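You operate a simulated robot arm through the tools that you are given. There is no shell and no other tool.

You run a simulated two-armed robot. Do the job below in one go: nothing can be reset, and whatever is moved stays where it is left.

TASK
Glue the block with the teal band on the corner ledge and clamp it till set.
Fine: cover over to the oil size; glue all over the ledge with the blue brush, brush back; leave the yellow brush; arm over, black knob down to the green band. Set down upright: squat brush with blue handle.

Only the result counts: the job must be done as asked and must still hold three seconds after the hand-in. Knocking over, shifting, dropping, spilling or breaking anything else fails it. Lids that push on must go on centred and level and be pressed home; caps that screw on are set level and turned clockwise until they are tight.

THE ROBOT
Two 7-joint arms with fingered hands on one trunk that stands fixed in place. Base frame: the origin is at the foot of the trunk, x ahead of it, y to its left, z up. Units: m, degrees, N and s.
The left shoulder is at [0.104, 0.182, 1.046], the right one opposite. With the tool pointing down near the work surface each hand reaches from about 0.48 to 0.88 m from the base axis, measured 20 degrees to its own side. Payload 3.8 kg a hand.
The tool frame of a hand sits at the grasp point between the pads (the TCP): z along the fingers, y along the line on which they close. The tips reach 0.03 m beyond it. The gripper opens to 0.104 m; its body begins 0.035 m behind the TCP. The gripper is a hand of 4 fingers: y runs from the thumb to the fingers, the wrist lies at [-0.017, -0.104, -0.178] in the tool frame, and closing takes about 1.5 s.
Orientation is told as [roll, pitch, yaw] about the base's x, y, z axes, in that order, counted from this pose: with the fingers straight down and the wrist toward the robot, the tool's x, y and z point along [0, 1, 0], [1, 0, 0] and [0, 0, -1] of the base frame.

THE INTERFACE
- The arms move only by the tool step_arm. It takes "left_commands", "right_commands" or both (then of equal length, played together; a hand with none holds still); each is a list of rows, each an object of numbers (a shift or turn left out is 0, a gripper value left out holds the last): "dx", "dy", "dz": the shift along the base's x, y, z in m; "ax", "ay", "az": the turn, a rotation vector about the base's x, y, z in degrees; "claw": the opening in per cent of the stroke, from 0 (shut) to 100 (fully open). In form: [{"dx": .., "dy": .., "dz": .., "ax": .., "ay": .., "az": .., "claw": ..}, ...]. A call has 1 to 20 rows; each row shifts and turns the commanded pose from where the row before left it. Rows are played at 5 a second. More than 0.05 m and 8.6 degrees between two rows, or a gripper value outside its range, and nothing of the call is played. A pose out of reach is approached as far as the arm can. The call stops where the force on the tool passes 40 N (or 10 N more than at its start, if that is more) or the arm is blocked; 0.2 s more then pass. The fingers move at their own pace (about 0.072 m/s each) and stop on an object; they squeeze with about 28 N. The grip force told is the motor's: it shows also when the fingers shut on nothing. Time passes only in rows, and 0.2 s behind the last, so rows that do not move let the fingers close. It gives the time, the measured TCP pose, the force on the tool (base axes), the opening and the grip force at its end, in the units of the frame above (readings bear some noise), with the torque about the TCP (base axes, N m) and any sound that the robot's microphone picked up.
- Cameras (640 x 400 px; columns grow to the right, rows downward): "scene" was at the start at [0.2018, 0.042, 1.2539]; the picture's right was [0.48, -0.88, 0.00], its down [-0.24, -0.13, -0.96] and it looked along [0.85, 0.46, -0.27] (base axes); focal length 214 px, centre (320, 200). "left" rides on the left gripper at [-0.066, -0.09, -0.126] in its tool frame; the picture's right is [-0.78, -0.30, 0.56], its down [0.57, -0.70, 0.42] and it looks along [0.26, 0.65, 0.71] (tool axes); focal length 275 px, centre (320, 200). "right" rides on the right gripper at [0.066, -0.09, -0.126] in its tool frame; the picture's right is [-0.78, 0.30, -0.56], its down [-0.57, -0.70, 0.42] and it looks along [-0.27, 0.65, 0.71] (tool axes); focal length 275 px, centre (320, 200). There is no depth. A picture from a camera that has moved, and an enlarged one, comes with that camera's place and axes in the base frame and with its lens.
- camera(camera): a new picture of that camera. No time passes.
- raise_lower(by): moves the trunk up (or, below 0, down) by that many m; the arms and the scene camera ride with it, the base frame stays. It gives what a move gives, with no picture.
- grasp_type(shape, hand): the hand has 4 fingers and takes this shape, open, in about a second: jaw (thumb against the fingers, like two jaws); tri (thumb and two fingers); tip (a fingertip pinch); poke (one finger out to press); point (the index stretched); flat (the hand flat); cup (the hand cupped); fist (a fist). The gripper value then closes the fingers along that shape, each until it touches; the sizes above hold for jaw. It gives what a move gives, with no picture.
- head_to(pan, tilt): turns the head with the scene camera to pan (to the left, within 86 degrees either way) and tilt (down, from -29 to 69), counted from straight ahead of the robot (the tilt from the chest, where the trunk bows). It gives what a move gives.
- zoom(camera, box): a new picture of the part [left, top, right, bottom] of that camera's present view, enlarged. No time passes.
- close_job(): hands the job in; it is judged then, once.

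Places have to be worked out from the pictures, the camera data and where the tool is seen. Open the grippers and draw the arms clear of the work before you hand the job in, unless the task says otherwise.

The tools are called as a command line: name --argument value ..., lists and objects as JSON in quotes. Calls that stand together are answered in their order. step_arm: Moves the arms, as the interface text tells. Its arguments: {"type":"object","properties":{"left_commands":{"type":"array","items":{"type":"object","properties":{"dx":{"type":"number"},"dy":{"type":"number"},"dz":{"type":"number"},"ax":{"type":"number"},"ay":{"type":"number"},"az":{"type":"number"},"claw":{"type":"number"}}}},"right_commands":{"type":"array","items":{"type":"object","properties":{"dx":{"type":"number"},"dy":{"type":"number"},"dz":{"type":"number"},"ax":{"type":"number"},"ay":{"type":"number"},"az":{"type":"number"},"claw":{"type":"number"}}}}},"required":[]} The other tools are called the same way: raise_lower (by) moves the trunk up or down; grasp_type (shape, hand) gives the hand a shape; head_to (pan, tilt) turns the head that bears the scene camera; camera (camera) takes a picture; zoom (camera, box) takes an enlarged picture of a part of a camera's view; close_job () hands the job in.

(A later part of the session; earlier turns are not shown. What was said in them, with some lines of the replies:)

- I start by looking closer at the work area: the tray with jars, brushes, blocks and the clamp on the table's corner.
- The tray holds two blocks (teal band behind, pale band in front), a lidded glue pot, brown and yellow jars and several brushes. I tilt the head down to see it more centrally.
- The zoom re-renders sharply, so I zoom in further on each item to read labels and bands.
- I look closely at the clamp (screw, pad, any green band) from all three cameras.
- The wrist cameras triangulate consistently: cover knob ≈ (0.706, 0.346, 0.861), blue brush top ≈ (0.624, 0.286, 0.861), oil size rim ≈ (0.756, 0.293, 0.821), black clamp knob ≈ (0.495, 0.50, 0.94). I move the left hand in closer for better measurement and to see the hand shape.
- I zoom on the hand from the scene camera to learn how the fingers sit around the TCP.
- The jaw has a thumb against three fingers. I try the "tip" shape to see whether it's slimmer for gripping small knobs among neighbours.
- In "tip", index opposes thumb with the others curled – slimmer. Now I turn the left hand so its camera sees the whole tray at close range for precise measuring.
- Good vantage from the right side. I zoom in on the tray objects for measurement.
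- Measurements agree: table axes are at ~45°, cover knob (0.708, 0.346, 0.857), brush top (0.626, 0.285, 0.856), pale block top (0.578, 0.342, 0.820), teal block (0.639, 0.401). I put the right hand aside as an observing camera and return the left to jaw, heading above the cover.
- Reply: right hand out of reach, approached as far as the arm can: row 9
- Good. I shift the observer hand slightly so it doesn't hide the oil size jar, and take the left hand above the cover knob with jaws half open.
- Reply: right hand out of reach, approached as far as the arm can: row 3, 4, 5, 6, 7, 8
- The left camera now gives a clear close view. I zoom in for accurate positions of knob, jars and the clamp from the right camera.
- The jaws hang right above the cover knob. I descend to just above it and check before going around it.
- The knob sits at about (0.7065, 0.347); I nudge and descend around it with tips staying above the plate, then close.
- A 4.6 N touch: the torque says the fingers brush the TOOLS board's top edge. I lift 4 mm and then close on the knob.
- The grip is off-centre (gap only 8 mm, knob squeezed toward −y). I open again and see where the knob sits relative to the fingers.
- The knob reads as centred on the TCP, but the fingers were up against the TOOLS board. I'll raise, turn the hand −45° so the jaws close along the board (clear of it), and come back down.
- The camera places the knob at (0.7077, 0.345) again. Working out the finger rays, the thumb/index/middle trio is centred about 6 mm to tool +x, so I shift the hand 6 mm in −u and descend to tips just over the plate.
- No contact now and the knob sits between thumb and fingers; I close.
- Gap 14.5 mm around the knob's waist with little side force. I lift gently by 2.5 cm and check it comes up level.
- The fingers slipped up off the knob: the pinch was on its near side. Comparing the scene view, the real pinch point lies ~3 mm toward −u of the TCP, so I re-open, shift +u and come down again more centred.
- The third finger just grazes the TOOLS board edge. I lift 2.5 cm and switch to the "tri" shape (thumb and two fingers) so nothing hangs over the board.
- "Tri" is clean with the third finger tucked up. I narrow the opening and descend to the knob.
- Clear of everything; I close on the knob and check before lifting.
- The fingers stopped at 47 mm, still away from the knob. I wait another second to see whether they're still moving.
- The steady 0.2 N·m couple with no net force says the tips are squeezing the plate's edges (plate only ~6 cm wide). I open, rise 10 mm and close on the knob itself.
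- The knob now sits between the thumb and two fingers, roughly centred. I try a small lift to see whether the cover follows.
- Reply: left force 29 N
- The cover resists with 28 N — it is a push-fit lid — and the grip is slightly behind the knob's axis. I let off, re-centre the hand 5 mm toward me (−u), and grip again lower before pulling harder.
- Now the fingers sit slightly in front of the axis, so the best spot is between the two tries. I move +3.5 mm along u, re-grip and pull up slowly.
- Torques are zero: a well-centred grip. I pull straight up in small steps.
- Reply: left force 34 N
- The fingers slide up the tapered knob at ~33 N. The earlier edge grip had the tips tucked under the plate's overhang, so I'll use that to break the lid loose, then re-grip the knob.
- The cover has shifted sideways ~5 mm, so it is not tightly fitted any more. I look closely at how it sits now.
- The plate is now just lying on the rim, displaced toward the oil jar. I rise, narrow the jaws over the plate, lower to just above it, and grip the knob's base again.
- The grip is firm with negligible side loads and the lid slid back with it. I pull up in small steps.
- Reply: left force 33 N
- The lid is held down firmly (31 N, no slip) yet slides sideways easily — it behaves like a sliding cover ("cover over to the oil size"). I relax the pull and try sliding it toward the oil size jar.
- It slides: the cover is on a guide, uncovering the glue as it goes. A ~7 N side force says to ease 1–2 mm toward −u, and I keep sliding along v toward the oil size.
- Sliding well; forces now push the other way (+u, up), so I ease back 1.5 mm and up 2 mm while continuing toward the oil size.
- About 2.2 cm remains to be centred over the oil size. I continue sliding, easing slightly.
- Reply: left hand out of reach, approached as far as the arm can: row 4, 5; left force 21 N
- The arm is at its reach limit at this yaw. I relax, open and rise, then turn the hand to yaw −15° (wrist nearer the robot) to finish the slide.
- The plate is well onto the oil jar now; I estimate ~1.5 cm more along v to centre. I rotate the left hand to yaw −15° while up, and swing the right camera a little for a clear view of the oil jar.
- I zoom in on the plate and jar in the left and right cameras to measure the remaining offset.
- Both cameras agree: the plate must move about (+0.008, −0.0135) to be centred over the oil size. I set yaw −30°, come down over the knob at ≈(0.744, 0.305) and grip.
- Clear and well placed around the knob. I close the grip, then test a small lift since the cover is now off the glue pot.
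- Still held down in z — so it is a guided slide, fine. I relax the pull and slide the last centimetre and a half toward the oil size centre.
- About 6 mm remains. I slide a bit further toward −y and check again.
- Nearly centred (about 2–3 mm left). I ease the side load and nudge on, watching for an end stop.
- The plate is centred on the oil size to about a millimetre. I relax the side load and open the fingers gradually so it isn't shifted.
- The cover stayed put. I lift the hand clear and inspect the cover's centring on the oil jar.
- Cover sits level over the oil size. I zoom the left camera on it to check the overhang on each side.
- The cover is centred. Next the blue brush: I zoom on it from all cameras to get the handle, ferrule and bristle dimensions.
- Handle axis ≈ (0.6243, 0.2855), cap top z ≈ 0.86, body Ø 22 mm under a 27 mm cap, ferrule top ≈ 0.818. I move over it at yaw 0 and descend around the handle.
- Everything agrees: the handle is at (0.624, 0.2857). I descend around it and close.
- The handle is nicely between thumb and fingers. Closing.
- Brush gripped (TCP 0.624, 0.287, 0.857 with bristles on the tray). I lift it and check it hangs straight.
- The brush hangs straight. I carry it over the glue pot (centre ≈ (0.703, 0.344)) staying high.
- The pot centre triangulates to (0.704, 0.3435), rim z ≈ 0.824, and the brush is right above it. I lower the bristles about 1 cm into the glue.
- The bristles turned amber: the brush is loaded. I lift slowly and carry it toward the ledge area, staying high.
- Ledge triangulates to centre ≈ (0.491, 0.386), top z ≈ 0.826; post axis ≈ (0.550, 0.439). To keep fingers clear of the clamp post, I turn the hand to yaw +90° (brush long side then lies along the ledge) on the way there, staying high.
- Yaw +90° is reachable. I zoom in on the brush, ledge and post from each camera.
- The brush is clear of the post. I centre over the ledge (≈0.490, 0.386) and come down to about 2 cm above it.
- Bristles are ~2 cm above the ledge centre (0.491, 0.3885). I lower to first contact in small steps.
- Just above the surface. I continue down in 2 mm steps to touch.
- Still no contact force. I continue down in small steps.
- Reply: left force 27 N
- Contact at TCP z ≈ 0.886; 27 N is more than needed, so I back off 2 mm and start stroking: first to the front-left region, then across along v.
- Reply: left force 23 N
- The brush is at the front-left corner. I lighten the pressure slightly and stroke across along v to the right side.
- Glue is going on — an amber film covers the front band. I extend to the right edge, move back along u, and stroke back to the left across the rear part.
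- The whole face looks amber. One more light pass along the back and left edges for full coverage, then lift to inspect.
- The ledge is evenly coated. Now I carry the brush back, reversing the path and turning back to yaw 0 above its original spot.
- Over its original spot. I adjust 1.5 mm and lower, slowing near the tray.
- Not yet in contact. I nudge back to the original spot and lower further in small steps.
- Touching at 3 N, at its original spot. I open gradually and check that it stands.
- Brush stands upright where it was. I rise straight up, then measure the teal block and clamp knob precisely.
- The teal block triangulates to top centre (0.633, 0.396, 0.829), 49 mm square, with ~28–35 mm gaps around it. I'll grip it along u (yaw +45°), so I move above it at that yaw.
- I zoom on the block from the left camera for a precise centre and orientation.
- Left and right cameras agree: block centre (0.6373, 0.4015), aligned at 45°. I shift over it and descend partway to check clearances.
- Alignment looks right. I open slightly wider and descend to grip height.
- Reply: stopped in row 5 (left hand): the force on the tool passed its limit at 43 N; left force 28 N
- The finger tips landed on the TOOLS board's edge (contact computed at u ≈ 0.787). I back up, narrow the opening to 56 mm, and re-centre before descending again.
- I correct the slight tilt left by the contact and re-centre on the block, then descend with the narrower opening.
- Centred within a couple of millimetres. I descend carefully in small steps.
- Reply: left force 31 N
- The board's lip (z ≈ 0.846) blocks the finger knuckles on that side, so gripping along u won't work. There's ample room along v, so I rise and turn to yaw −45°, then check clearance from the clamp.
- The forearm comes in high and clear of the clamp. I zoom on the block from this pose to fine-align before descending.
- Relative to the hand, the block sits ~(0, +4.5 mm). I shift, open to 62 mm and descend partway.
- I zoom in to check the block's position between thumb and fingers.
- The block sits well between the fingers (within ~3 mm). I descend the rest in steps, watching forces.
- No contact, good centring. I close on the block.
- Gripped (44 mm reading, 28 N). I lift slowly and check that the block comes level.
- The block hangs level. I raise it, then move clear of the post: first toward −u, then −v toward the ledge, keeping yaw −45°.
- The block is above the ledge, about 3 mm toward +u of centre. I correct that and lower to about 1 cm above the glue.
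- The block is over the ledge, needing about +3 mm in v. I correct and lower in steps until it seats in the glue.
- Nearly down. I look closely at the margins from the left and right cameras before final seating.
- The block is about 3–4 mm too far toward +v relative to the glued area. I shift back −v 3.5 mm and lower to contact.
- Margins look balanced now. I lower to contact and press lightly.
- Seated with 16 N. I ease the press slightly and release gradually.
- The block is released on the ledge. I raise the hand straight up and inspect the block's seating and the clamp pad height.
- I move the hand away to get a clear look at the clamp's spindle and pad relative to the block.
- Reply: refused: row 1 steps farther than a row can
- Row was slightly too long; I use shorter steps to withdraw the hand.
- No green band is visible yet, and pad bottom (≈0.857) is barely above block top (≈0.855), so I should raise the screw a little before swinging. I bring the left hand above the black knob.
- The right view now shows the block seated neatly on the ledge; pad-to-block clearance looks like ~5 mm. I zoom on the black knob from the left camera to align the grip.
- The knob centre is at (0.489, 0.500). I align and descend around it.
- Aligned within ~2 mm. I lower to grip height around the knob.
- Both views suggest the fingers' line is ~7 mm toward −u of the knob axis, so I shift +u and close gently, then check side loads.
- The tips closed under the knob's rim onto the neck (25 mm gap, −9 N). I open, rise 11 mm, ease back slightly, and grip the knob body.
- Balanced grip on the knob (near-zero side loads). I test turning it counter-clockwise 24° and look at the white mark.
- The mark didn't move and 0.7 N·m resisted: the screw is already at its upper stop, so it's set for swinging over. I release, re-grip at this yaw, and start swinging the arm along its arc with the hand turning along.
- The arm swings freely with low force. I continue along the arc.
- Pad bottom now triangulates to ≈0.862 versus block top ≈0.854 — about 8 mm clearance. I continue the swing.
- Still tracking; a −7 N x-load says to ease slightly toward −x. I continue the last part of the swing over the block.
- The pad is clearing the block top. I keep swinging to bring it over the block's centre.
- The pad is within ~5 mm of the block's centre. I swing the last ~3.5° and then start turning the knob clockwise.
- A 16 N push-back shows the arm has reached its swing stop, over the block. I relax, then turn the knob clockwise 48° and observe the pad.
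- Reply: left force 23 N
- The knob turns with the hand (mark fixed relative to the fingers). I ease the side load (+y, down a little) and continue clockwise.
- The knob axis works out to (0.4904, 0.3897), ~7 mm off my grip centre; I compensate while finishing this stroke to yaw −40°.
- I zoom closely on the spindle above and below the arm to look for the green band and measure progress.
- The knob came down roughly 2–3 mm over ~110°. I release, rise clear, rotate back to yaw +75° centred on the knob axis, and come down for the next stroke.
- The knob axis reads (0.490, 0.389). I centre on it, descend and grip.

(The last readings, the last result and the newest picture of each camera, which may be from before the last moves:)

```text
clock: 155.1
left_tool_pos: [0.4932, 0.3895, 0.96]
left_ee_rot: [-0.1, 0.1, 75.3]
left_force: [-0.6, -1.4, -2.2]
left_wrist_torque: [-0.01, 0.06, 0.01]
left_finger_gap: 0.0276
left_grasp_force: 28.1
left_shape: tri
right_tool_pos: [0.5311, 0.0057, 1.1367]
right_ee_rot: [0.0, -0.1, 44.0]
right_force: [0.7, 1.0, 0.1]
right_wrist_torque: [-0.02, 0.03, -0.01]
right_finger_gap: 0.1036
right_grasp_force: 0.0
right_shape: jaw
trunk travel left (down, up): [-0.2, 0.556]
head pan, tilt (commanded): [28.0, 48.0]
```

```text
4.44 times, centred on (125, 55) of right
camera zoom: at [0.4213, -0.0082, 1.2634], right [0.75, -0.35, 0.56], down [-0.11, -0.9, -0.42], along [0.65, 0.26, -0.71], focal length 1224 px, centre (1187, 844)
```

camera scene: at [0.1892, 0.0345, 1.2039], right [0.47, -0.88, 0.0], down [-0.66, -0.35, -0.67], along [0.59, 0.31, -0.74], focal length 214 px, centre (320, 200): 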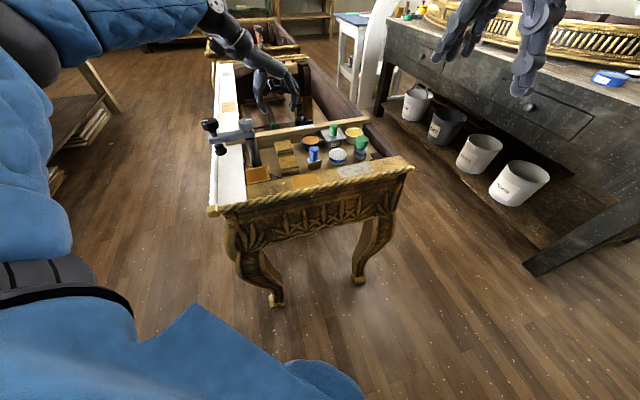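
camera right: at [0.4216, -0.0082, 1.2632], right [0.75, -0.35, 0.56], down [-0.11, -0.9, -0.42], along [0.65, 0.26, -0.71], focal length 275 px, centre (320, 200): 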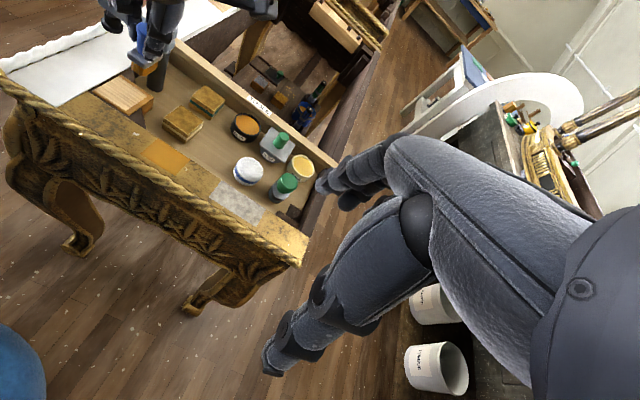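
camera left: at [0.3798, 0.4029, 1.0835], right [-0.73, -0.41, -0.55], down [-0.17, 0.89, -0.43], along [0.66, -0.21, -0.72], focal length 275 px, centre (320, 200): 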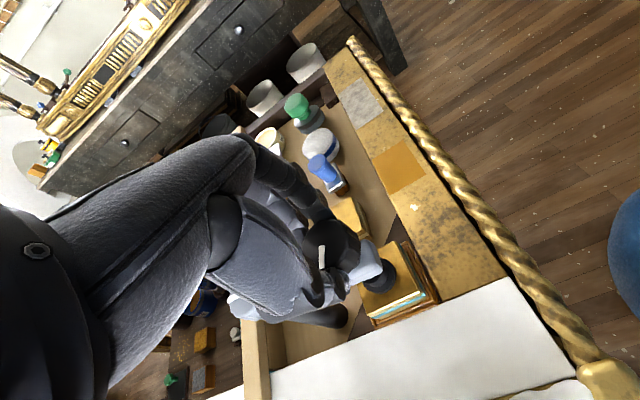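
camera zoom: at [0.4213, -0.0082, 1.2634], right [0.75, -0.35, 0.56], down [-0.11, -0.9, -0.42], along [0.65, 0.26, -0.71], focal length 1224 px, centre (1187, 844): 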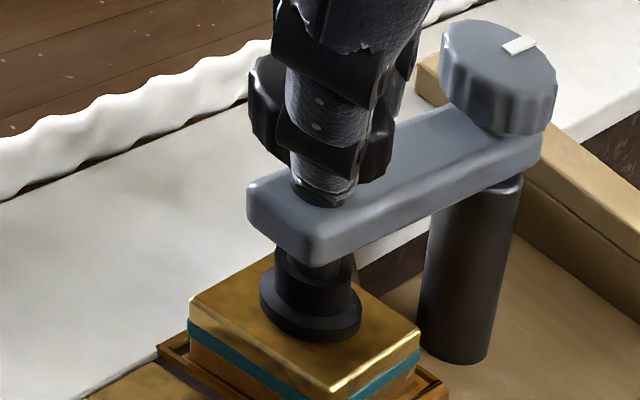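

Good balanced grip. I turn clockwise 56° with a slight downward follow and check forces.

step_arm --left_commands '[{"az": -8, "dz": -0.0002}, {"az": -8, "dz": -0.0002}, {"az": -8, "dz": -0.0002}, {"az": -8, "dz": -0.0002}, {"az": -8, "dz": -0.0002}, {"az": -8, "dz": -0.0002}, {"az": -8, "dz": -0.0002}, {}]'

zoom --camera "right" --box '[90, 10, 160, 100]'

zoom --camera "scene" --box '[220, 110, 275, 180]'

```text
clock: 156.9
left_tool_pos: [0.4917, 0.39, 0.9578]
left_ee_rot: [-0.1, 0.1, 19.2]
left_force: [-2.3, -3.5, -5.3]
left_wrist_torque: [-0.13, 0.07, -0.01]
left_finger_gap: 0.0272
left_grasp_force: 28.0
left_shape: tri
right_tool_pos: [0.5302, 0.006, 1.1375]
right_ee_rot: [0.0, 0.0, 44.0]
right_force: [-0.4, -0.8, 0.7]
right_wrist_torque: [0.04, -0.01, -0.03]
right_finger_gap: 0.1039
right_grasp_force: 0.0
right_shape: jaw
trunk travel left (down, up): [-0.2, 0.556]
head pan, tilt (commanded): [28.0, 48.0]
```

```text
4.44 times, centred on (125, 55) of right
camera zoom: at [0.4212, -0.0084, 1.2634], right [0.75, -0.35, 0.56], down [-0.11, -0.9, -0.42], along [0.65, 0.26, -0.71], focal length 1224 px, centre (1187, 844)
```

zoom: 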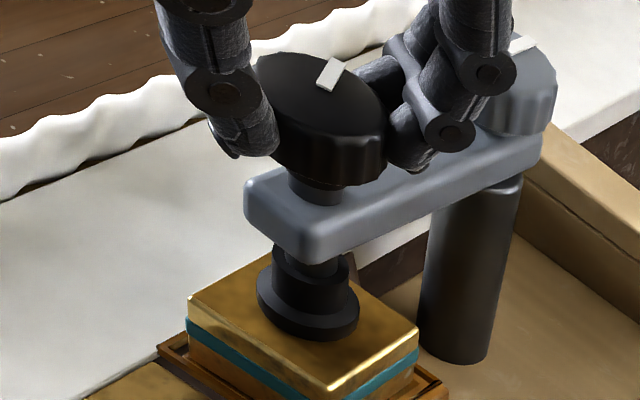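

```text
5.71 times, centred on (248, 145) of scene
camera zoom: at [0.1893, 0.0343, 1.2039], right [0.47, -0.88, 0.0], down [-0.66, -0.35, -0.67], along [0.59, 0.31, -0.74], focal length 1226 px, centre (734, 514)
```

zoom: 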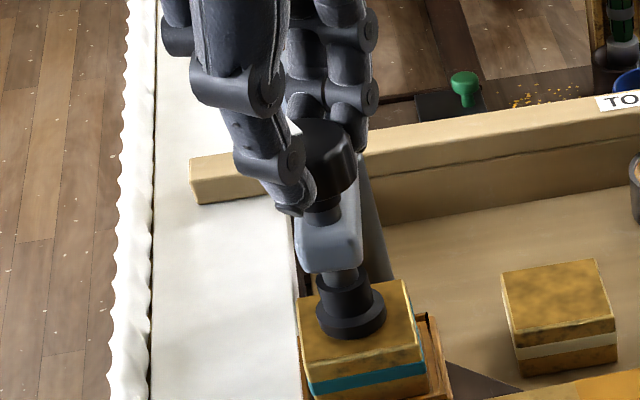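

Turning smoothly with low side loads. I continue this stroke to about −40°.

step_arm --left_commands '[{"az": -8, "dz": -0.0004, "dy": -0.0005}, {"az": -8, "dz": -0.0004}, {"az": -8, "dz": -0.0004}, {"az": -8, "dz": -0.0004}, {"az": -8, "dz": -0.0004}, {"az": -8, "dz": -0.0004}, {"az": -8, "dz": -0.0004}, {}]'

zoom --camera "right" --box '[90, 10, 160, 100]'

zoom --camera "scene" --box '[220, 110, 275, 180]'

```text
clock: 158.7
left_tool_pos: [0.4902, 0.3891, 0.9564]
left_ee_rot: [-0.1, -0.1, -36.8]
left_force: [-3.3, -5.0, 2.3]
left_wrist_torque: [-0.11, 0.12, 0.04]
left_finger_gap: 0.027
left_grasp_force: 28.0
left_shape: tri
right_tool_pos: [0.5294, 0.0048, 1.138]
right_ee_rot: [0.0, 0.1, 43.9]
right_force: [-0.6, 0.4, -2.0]
right_wrist_torque: [0.03, -0.01, -0.01]
right_finger_gap: 0.1038
right_grasp_force: 0.1
right_shape: jaw
trunk travel left (down, up): [-0.2, 0.556]
head pan, tilt (commanded): [28.0, 48.0]
```

```text
4.44 times, centred on (125, 55) of right
camera zoom: at [0.4206, -0.0089, 1.2637], right [0.75, -0.35, 0.56], down [-0.11, -0.9, -0.43], along [0.65, 0.26, -0.71], focal length 1224 px, centre (1187, 844)
```

zoom: 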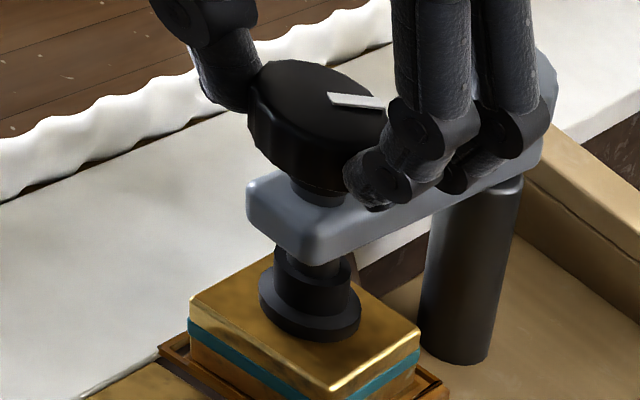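

```text
5.71 times, centred on (248, 145) of scene
camera zoom: at [0.1886, 0.0338, 1.2041], right [0.47, -0.88, 0.0], down [-0.66, -0.35, -0.67], along [0.59, 0.31, -0.74], focal length 1226 px, centre (734, 514)
```

zoom: 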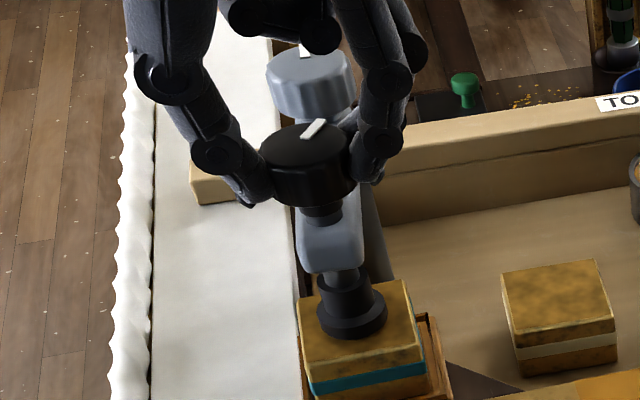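

The knob has come down noticeably while the pad hardly moved — it may be touching the block. I zoom in on the neck and pad regions.

zoom --camera "right" --box '[105, 35, 145, 90]'

zoom --camera "scene" --box '[235, 138, 262, 178]'

zoom --camera "left" --box '[280, 180, 460, 340]'

```text
7.27 times, centred on (125, 62) of right
camera zoom: at [0.4206, -0.0089, 1.2637], right [0.75, -0.35, 0.56], down [-0.11, -0.9, -0.43], along [0.65, 0.26, -0.71], focal length 2002 px, centre (1738, 1200)
```

zoom: 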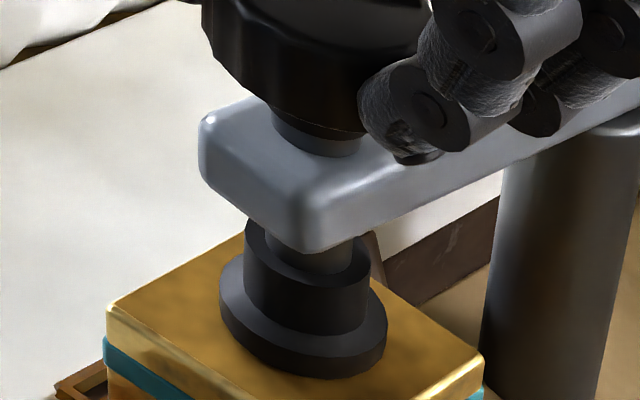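

```text
10.00 times, centred on (248, 158) of scene
camera zoom: at [0.1886, 0.0338, 1.2041], right [0.47, -0.88, 0.0], down [-0.66, -0.35, -0.67], along [0.59, 0.31, -0.74], focal length 2145 px, centre (1035, 620)
```

zoom: 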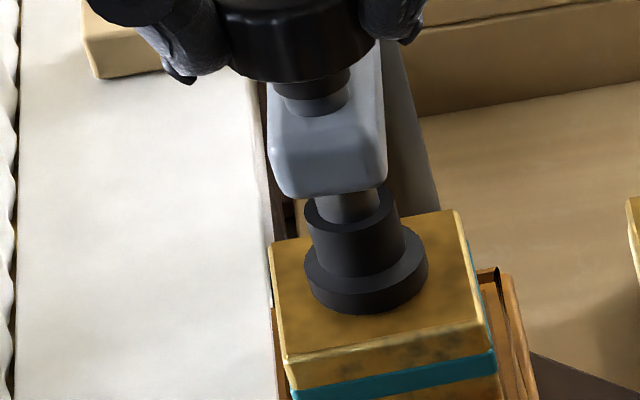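

```text
2.50 times, centred on (370, 260) of left
camera zoom: at [0.3779, 0.3896, 1.0813], right [-0.7, -0.44, -0.56], down [-0.22, 0.88, -0.43], along [0.68, -0.18, -0.71], focal length 688 px, centre (195, 50)
```

zoom: 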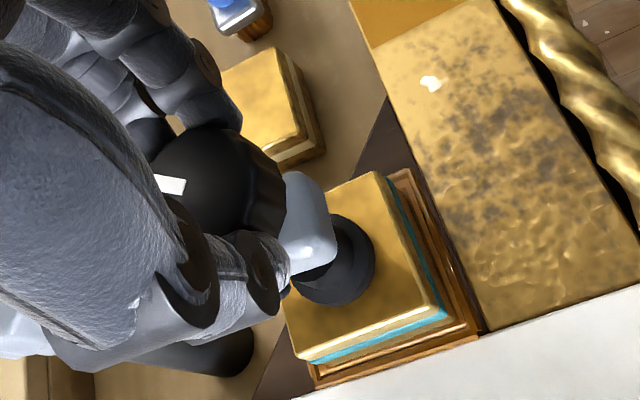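

So far the knob has dropped ~6–7 mm; the pad is at or just above the block. I release, rise, rotate back, and re-grip for another stroke.

step_arm --left_commands '[{"claw": 62}, {}, {}, {"dz": 0.025}, {"dz": 0.022}, {"az": 8}, {"az": 8}, {"az": 8}, {"az": 8}, {"az": 8}, {"az": 8}, {"az": 8}, {"az": 8}, {"az": 8}, {"az": 8}, {"az": 8}, {"az": 8}, {"az": 8}, {"az": 8}]'

zoom --camera "left" --box '[240, 140, 460, 340]'

zoom --camera "right" --box '[95, 20, 155, 95]'

zoom --camera "scene" --box '[230, 120, 270, 178]'

```text
clock: 162.7
left_tool_pos: [0.4913, 0.3883, 1.0019]
left_ee_rot: [-0.1, 0.2, 75.5]
left_force: [-0.4, 0.0, -0.3]
left_wrist_torque: [-0.04, 0.0, 0.01]
left_finger_gap: 0.0643
left_grasp_force: 0.0
left_shape: tri
right_tool_pos: [0.5311, 0.0066, 1.1368]
right_ee_rot: [0.0, 0.0, 44.0]
right_force: [-0.3, -0.8, 0.0]
right_wrist_torque: [-0.01, -0.03, -0.01]
right_finger_gap: 0.1036
right_grasp_force: 0.1
right_shape: jaw
trunk travel left (down, up): [-0.2, 0.556]
head pan, tilt (commanded): [28.0, 48.0]
```

```text
2.00 times, centred on (350, 240) of left
camera zoom: at [0.5323, 0.2854, 1.1278], right [0.68, -0.48, -0.55], down [-0.73, -0.54, -0.42], along [-0.09, 0.69, -0.72], focal length 551 px, centre (260, 120)
```

zoom: 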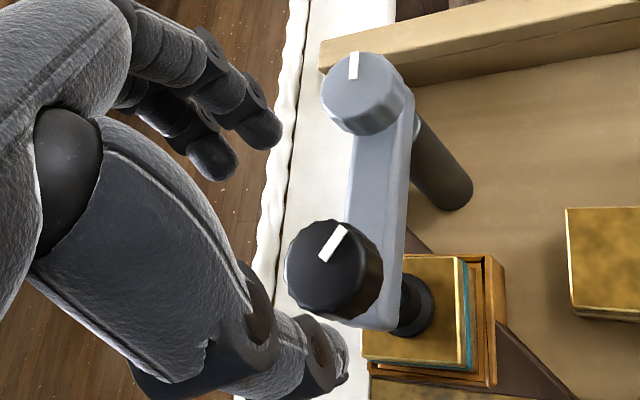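

```text
5.33 times, centred on (125, 58) of right
camera zoom: at [0.4216, -0.0084, 1.2633], right [0.75, -0.35, 0.56], down [-0.11, -0.9, -0.42], along [0.65, 0.26, -0.71], focal length 1468 px, centre (1360, 960)
```

zoom: 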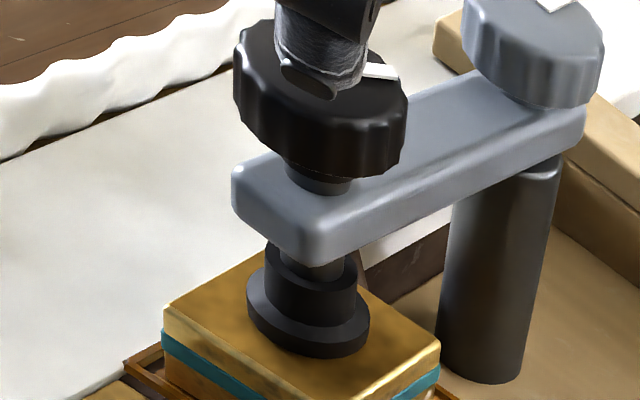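

```text
6.90 times, centred on (250, 149) of scene
camera zoom: at [0.1895, 0.0343, 1.2038], right [0.47, -0.88, 0.0], down [-0.66, -0.35, -0.67], along [0.59, 0.31, -0.74], focal length 1479 px, centre (803, 552)
```

zoom: 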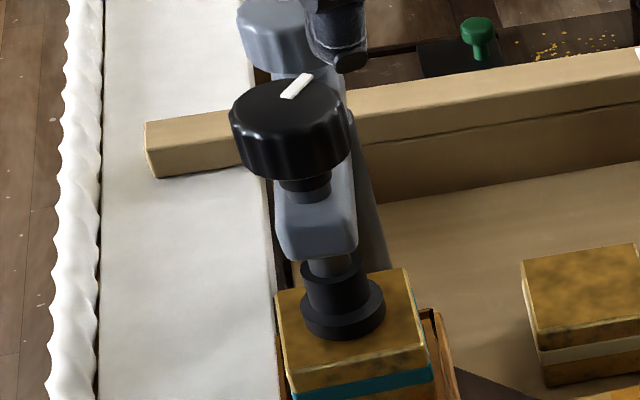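

The second stroke turned the knob ~112° without slip. I descend and take the third stroke, watching torque closely.

step_arm --left_commands '[{"dx": -0.0005, "dz": -0.025}, {"dz": -0.024}, {}, {"claw": 45}, {}, {"claw": 0}, {}, {}, {}, {}]'

step_arm --left_commands '[{"az": -8, "dz": -0.0002}, {"az": -8, "dz": -0.0002}, {"az": -8, "dz": -0.0002}, {"az": -8, "dz": -0.0002}, {}]'

zoom --camera "right" --box '[95, 20, 155, 95]'

zoom --camera "scene" --box '[230, 120, 270, 178]'

```text
clock: 164.9
left_tool_pos: [0.4909, 0.3886, 0.9527]
left_ee_rot: [-0.1, 0.2, 75.3]
left_force: [-0.5, -0.7, -1.6]
left_wrist_torque: [0.0, 0.0, 0.0]
left_finger_gap: 0.0278
left_grasp_force: 27.6
left_shape: tri
right_tool_pos: [0.5315, 0.0068, 1.1376]
right_ee_rot: [-0.1, 0.0, 44.0]
right_force: [-0.8, 0.1, 0.2]
right_wrist_torque: [0.0, -0.02, 0.0]
right_finger_gap: 0.1036
right_grasp_force: 0.0
right_shape: jaw
trunk travel left (down, up): [-0.2, 0.556]
head pan, tilt (commanded): [28.0, 48.0]
```

```text
clock: 166.1
left_tool_pos: [0.4901, 0.3894, 0.9514]
left_ee_rot: [-0.1, 0.1, 43.1]
left_force: [-3.5, -5.0, -4.6]
left_wrist_torque: [-0.11, 0.09, 0.03]
left_finger_gap: 0.0276
left_grasp_force: 28.2
left_shape: tri
right_tool_pos: [0.5307, 0.0068, 1.138]
right_ee_rot: [0.0, 0.0, 44.0]
right_force: [0.7, -0.2, 0.5]
right_wrist_torque: [0.02, 0.0, -0.01]
right_finger_gap: 0.1038
right_grasp_force: 0.0
right_shape: jaw
trunk travel left (down, up): [-0.2, 0.556]
head pan, tilt (commanded): [28.0, 48.0]
```

```text
5.33 times, centred on (125, 58) of right
camera zoom: at [0.4211, -0.0085, 1.2635], right [0.75, -0.35, 0.56], down [-0.11, -0.9, -0.42], along [0.65, 0.26, -0.71], focal length 1468 px, centre (1360, 960)
```

zoom: 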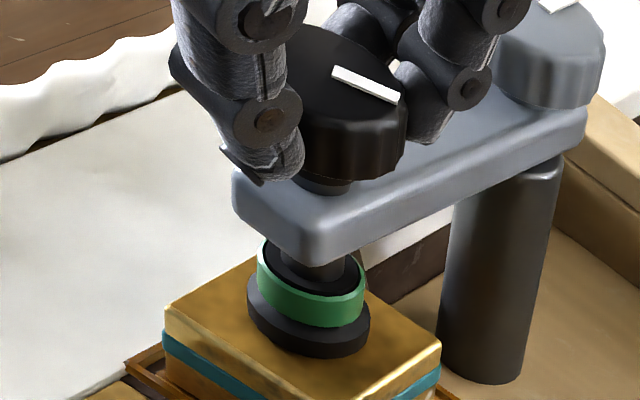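

```text
6.90 times, centred on (250, 149) of scene
camera zoom: at [0.1891, 0.0341, 1.2039], right [0.47, -0.88, 0.0], down [-0.66, -0.35, -0.67], along [0.59, 0.31, -0.74], focal length 1479 px, centre (803, 552)
```

zoom: 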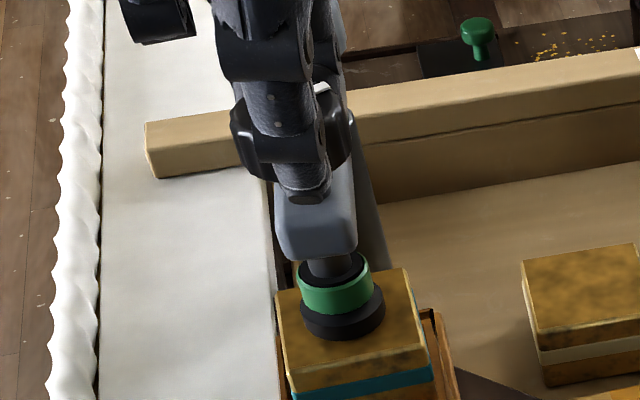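

A green band has now appeared on the pad — clamp pressure reached. I release the knob gently and check that the band stays.

step_arm --left_commands '[{"dz": -0.0012, "dx": -0.0005, "dy": -0.0005}, {}, {"claw": 30}, {"claw": 36}, {"claw": 44}, {"claw": 54}, {"claw": 64}, {}, {}]'

zoom --camera "right" --box '[95, 20, 155, 95]'

zoom --camera "scene" --box '[230, 120, 270, 178]'

```text
clock: 168.1
left_tool_pos: [0.4911, 0.388, 0.9498]
left_ee_rot: [0.0, 0.1, 43.2]
left_force: [-0.2, 0.0, 0.3]
left_wrist_torque: [-0.01, -0.03, -0.02]
left_finger_gap: 0.0664
left_grasp_force: 0.1
left_shape: tri
right_tool_pos: [0.531, 0.0063, 1.1371]
right_ee_rot: [-0.1, 0.0, 43.9]
right_force: [-0.2, -0.8, 0.3]
right_wrist_torque: [-0.01, 0.02, -0.01]
right_finger_gap: 0.1035
right_grasp_force: 0.1
right_shape: jaw
trunk travel left (down, up): [-0.2, 0.556]
head pan, tilt (commanded): [28.0, 48.0]
```

```text
5.33 times, centred on (125, 58) of right
camera zoom: at [0.4213, -0.0082, 1.2634], right [0.75, -0.35, 0.56], down [-0.11, -0.9, -0.42], along [0.65, 0.26, -0.71], focal length 1468 px, centre (1360, 960)
```

zoom: 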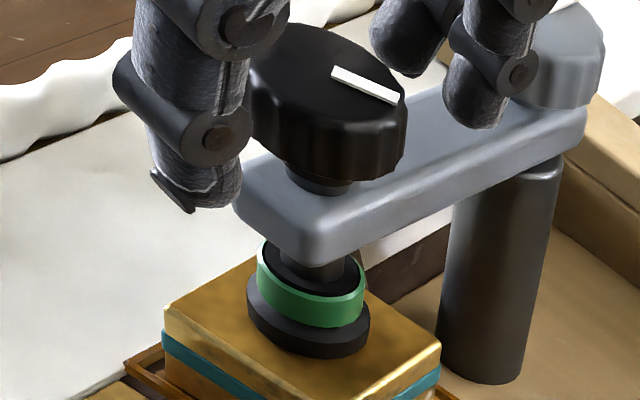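

```text
6.90 times, centred on (250, 149) of scene
camera zoom: at [0.1893, 0.0345, 1.2039], right [0.47, -0.88, 0.0], down [-0.66, -0.35, -0.67], along [0.59, 0.31, -0.74], focal length 1479 px, centre (803, 552)
```

zoom: 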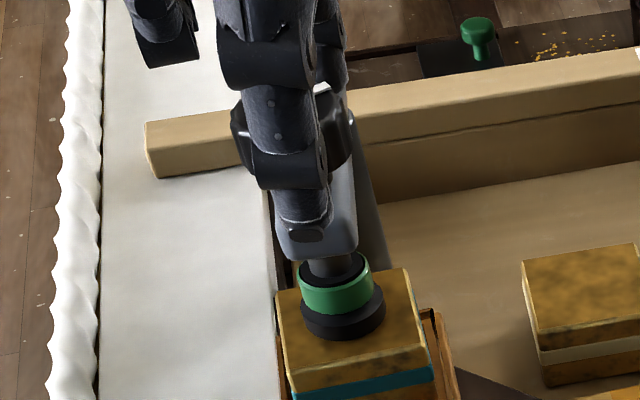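

The green band stays. I raise the hand straight up and withdraw it, then inspect everything.

step_arm --left_commands '[{"dz": 0.02}, {"dz": 0.03}, {"dz": 0.04}, {"dx": -0.03, "dy": -0.03, "dz": 0.01}, {"dx": -0.02, "dy": -0.04, "dz": 0.02}, {"dy": -0.04, "dz": 0.02}, {"dx": -0.01, "dy": -0.03, "dz": 0.02}]'

zoom --camera "scene" --box '[200, 105, 380, 195]'

zoom --camera "right" --box '[60, 0, 340, 220]'

camera --camera "left"

```text
clock: 169.7
left_tool_pos: [0.4253, 0.2485, 1.1096]
left_ee_rot: [-0.1, 0.1, 43.3]
left_force: [0.8, 0.4, 0.0]
left_wrist_torque: [0.02, -0.01, 0.02]
left_finger_gap: 0.0665
left_grasp_force: 0.0
left_shape: tri
right_tool_pos: [0.5306, 0.0059, 1.1379]
right_ee_rot: [0.0, 0.1, 43.9]
right_force: [-0.1, 0.3, -0.2]
right_wrist_torque: [-0.01, 0.02, -0.03]
right_finger_gap: 0.1037
right_grasp_force: 0.1
right_shape: jaw
trunk travel left (down, up): [-0.2, 0.556]
head pan, tilt (commanded): [28.0, 48.0]
```

```text
3.56 times, centred on (290, 150) of scene
camera zoom: at [0.1894, 0.0345, 1.2039], right [0.47, -0.88, 0.0], down [-0.66, -0.35, -0.67], along [0.59, 0.31, -0.74], focal length 763 px, centre (427, 378)
```

zoom: 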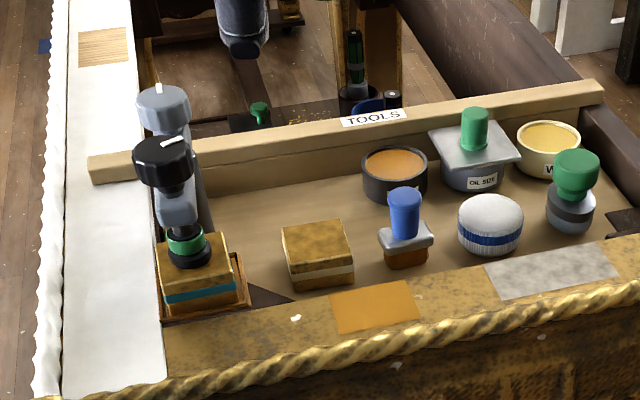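

```text
1.82 times, centred on (200, 110) of right
camera zoom: at [0.4214, -0.0081, 1.2634], right [0.75, -0.35, 0.56], down [-0.11, -0.9, -0.42], along [0.65, 0.26, -0.71], focal length 500 px, centre (538, 364)
```

zoom: 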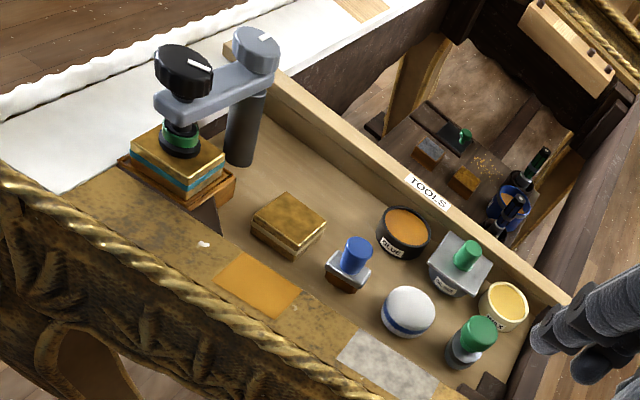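

```text
taken
camera left: at [0.4053, 0.1397, 1.2347], right [0.32, -0.77, -0.56], down [-0.9, -0.06, -0.42], along [0.29, 0.64, -0.72], focal length 275 px, centre (320, 200)
```

left: 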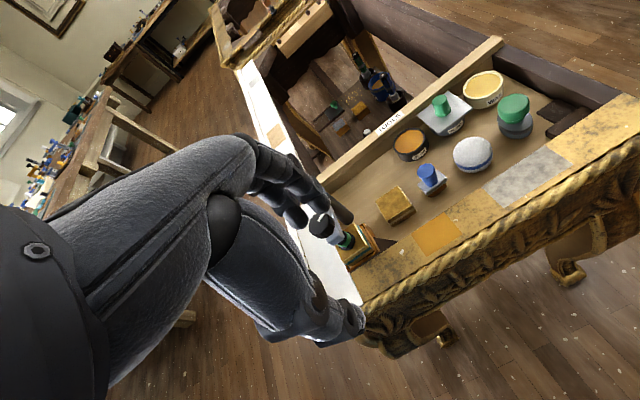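

All items look in place. I zoom in for final checks of the cover on the oil size, the brush and the clamped block.

zoom --camera "scene" --box '[305, 112, 355, 160]'

zoom --camera "right" --box '[260, 110, 330, 180]'

zoom --camera "left" --box '[390, 60, 540, 200]'

zoom --camera "right" --box '[90, 20, 170, 110]'

zoom --camera "scene" --box '[225, 130, 275, 190]'

```text
8.33 times, centred on (330, 136) of scene
camera zoom: at [0.1894, 0.0345, 1.2039], right [0.47, -0.88, 0.0], down [-0.66, -0.35, -0.67], along [0.59, 0.31, -0.74], focal length 1787 px, centre (237, 733)
```

zoom: 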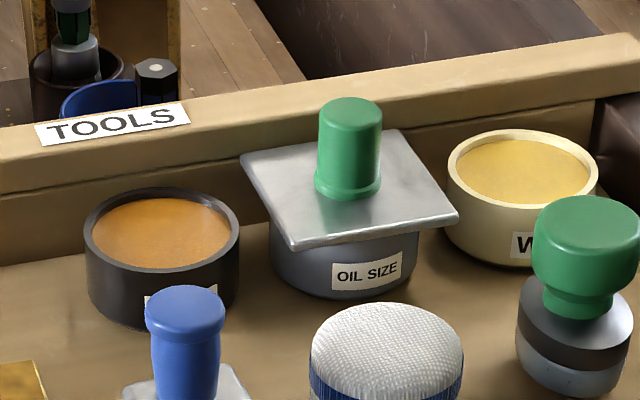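

```text
5.71 times, centred on (295, 145) of right
camera zoom: at [0.4214, -0.0081, 1.2634], right [0.75, -0.35, 0.56], down [-0.11, -0.9, -0.42], along [0.65, 0.26, -0.71], focal length 1573 px, centre (463, 514)
```

zoom: 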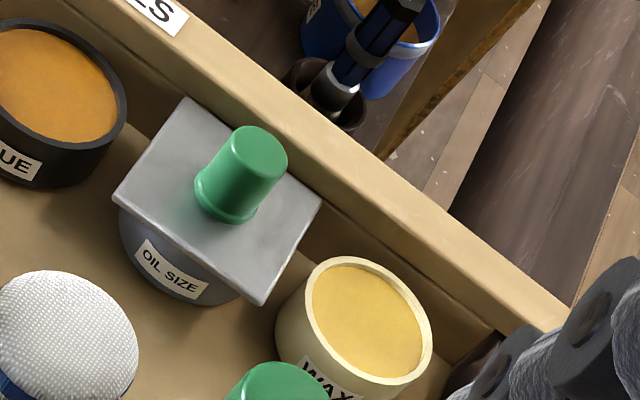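

```text
2.86 times, centred on (465, 130) of left
camera zoom: at [0.4053, 0.1397, 1.2347], right [0.32, -0.77, -0.56], down [-0.9, -0.06, -0.42], along [0.29, 0.64, -0.72], focal length 786 px, centre (-94, 400)
```

zoom: 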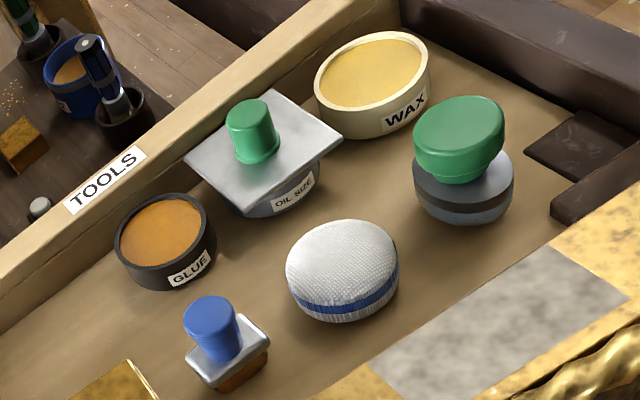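

```text
4.44 times, centred on (130, 65) of right
camera zoom: at [0.4214, -0.0081, 1.2634], right [0.75, -0.35, 0.56], down [-0.11, -0.9, -0.42], along [0.65, 0.26, -0.71], focal length 1224 px, centre (1164, 800)
```

zoom: 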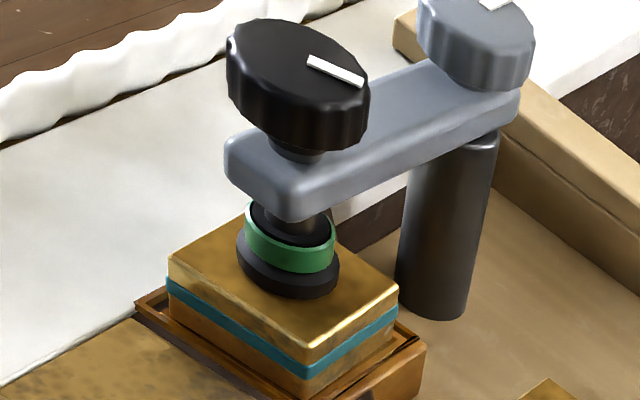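

```text
6.67 times, centred on (250, 160) of scene
camera zoom: at [0.1894, 0.0345, 1.2039], right [0.47, -0.88, 0.0], down [-0.66, -0.35, -0.67], along [0.59, 0.31, -0.74], focal length 1430 px, centre (787, 467)
```

zoom: 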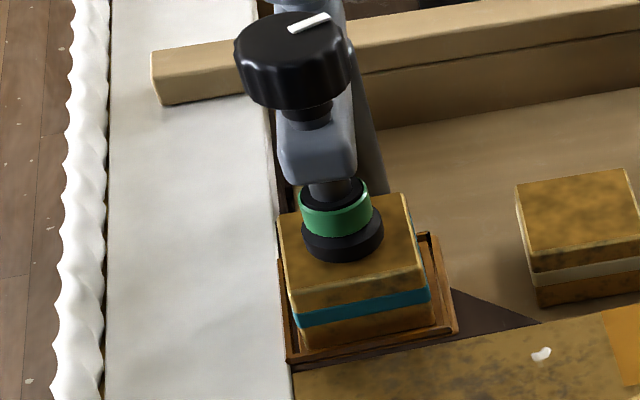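

Cover is centred and level, brush upright, block square under the green-banded pad. I open the hands fully and withdraw both arms upward, letting time pass.

step_arm --left_commands '[{"dz": 0.03, "claw": 100}, {"dz": 0.04}, {"dz": 0.04}, {"dz": 0.04, "dx": -0.02}, {"dz": 0.03, "dx": -0.02}, {}, {}, {}, {}, {}, {}, {}]' --right_commands '[{"dz": 0.03}, {"dz": 0.03}, {"dz": 0.03, "az": -8}, {"dz": 0.02, "az": -8}, {"az": -8}, {"az": -8, "dy": -0.02}, {"az": -8, "dy": -0.02}, {}, {}, {}, {}, {}]'

zoom --camera "scene" --box '[200, 105, 380, 195]'

camera --camera "scene"

```text
clock: 172.3
left_tool_pos: [0.3889, 0.2478, 1.2881]
left_ee_rot: [0.0, 0.1, 43.3]
left_force: [0.5, 0.3, 0.5]
left_wrist_torque: [-0.01, 0.0, -0.01]
left_finger_gap: 0.1034
left_grasp_force: 0.1
left_shape: tri
right_tool_pos: [0.5295, -0.0332, 1.2467]
right_ee_rot: [0.0, 0.0, 3.9]
right_force: [0.4, -0.2, -0.6]
right_wrist_torque: [0.0, 0.01, -0.04]
right_finger_gap: 0.1037
right_grasp_force: 0.0
right_shape: jaw
trunk travel left (down, up): [-0.2, 0.556]
head pan, tilt (commanded): [28.0, 48.0]
```

```text
3.56 times, centred on (290, 150) of scene
camera zoom: at [0.1893, 0.0344, 1.2039], right [0.47, -0.88, 0.0], down [-0.66, -0.35, -0.67], along [0.59, 0.31, -0.74], focal length 763 px, centre (427, 378)
```

zoom: 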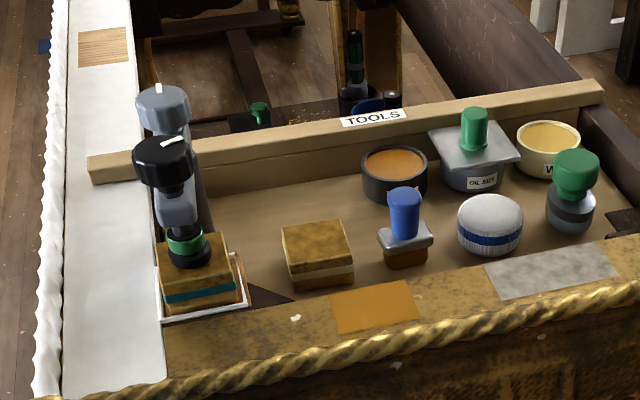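

```text
taken
camera scene: at [0.1893, 0.0344, 1.2039], right [0.47, -0.88, 0.0], down [-0.66, -0.35, -0.67], along [0.59, 0.31, -0.74], focal length 214 px, centre (320, 200)
```

scene: 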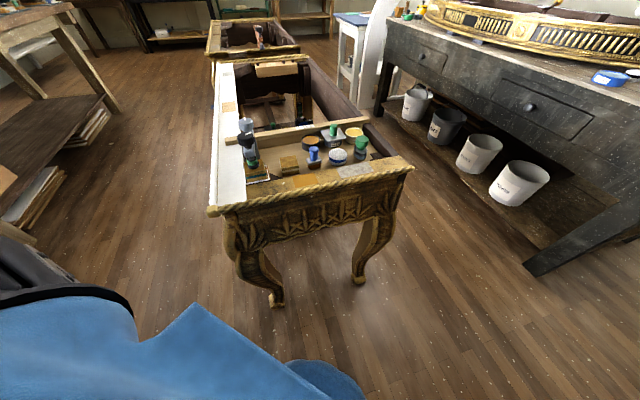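

The rim around the block has turned pale — apparently the glue setting. I zoom in to check and wait a few seconds more.

step_arm --left_commands '[{}, {}, {}, {}, {}, {}, {}, {}, {}, {}, {}, {}, {}, {}, {}]'

zoom --camera "scene" --box '[225, 130, 275, 190]'

zoom --camera "left" --box '[260, 60, 560, 300]'

```text
clock: 175.5
left_tool_pos: [0.3896, 0.2475, 1.2889]
left_ee_rot: [-0.1, 0.1, 43.3]
left_force: [-0.5, -0.4, 0.0]
left_wrist_torque: [0.03, 0.03, 0.0]
left_finger_gap: 0.1036
left_grasp_force: 0.1
left_shape: tri
right_tool_pos: [0.5293, -0.0337, 1.247]
right_ee_rot: [-0.1, 0.0, 4.1]
right_force: [-0.5, 0.0, -0.4]
right_wrist_torque: [0.01, -0.02, -0.01]
right_finger_gap: 0.1038
right_grasp_force: 0.2
right_shape: jaw
trunk travel left (down, up): [-0.2, 0.556]
head pan, tilt (commanded): [28.0, 48.0]
```

```text
6.67 times, centred on (250, 160) of scene
camera zoom: at [0.1893, 0.0344, 1.2039], right [0.47, -0.88, 0.0], down [-0.66, -0.35, -0.67], along [0.59, 0.31, -0.74], focal length 1430 px, centre (787, 467)
```

zoom: 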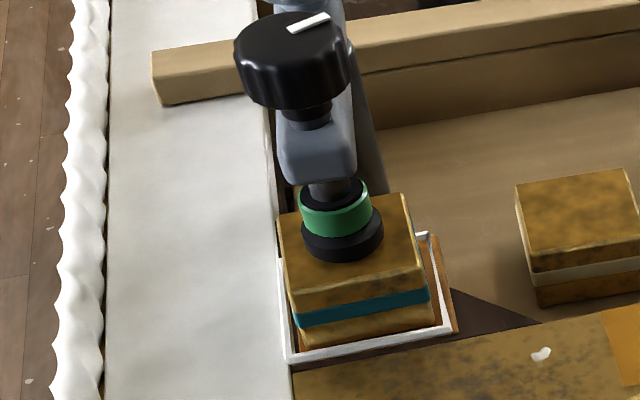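

```text
1.67 times, centred on (410, 180) of left
camera zoom: at [0.3672, 0.1388, 1.4148], right [0.32, -0.77, -0.55], down [-0.9, -0.06, -0.42], along [0.29, 0.64, -0.72], focal length 459 px, centre (170, 233)
```

zoom: 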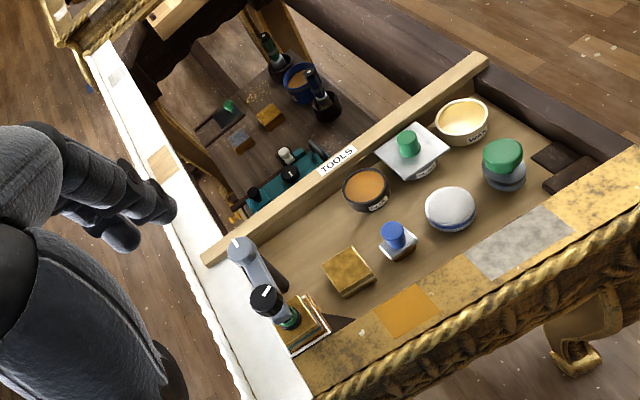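

The glue line around the block has turned white (set), the green band holds, the cover sits centred on the oil size, the blue brush stands upright in its place, and both hands are open and clear. I hand the job in.

close_job

```text
The job is handed in.
```

The teal-banded block is glued to the corner ledge and clamped, and I've handed the job in. No verdict came back, so what follows is what I saw in the last pictures.

- **Cover:** it slid across from the glue pot and sits level on the oil size jar, centred to about 2 mm. I didn't press it down, because the cover could not be lifted and only moved by sliding.
- **Glue and brush:** I coated the whole ledge with the blue brush. The brush is back where it stood, upright, with glue still in its bristles.
- **Block:** it sits square on the glued area, within a couple of millimetres of centre.
- **Clamp:** the arm is swung over to its stop and the black knob is turned down until the green band showed. The band was still showing at hand-in.
- **Set:** the rim around the block turned white a few seconds after clamping. I took that as the glue having set, though nothing confirmed it.
- **Left alone:** I saw no obviously yellow brush on the tray and used only the blue one. The other items on the tray looked undisturbed.

Twice the fingers knocked the edge of the board marked TOOLS while I was reaching for the block, once hard enough to stop the arm (43 N). Nothing looked moved or damaged afterwards.

Both hands are open and clear of the work.
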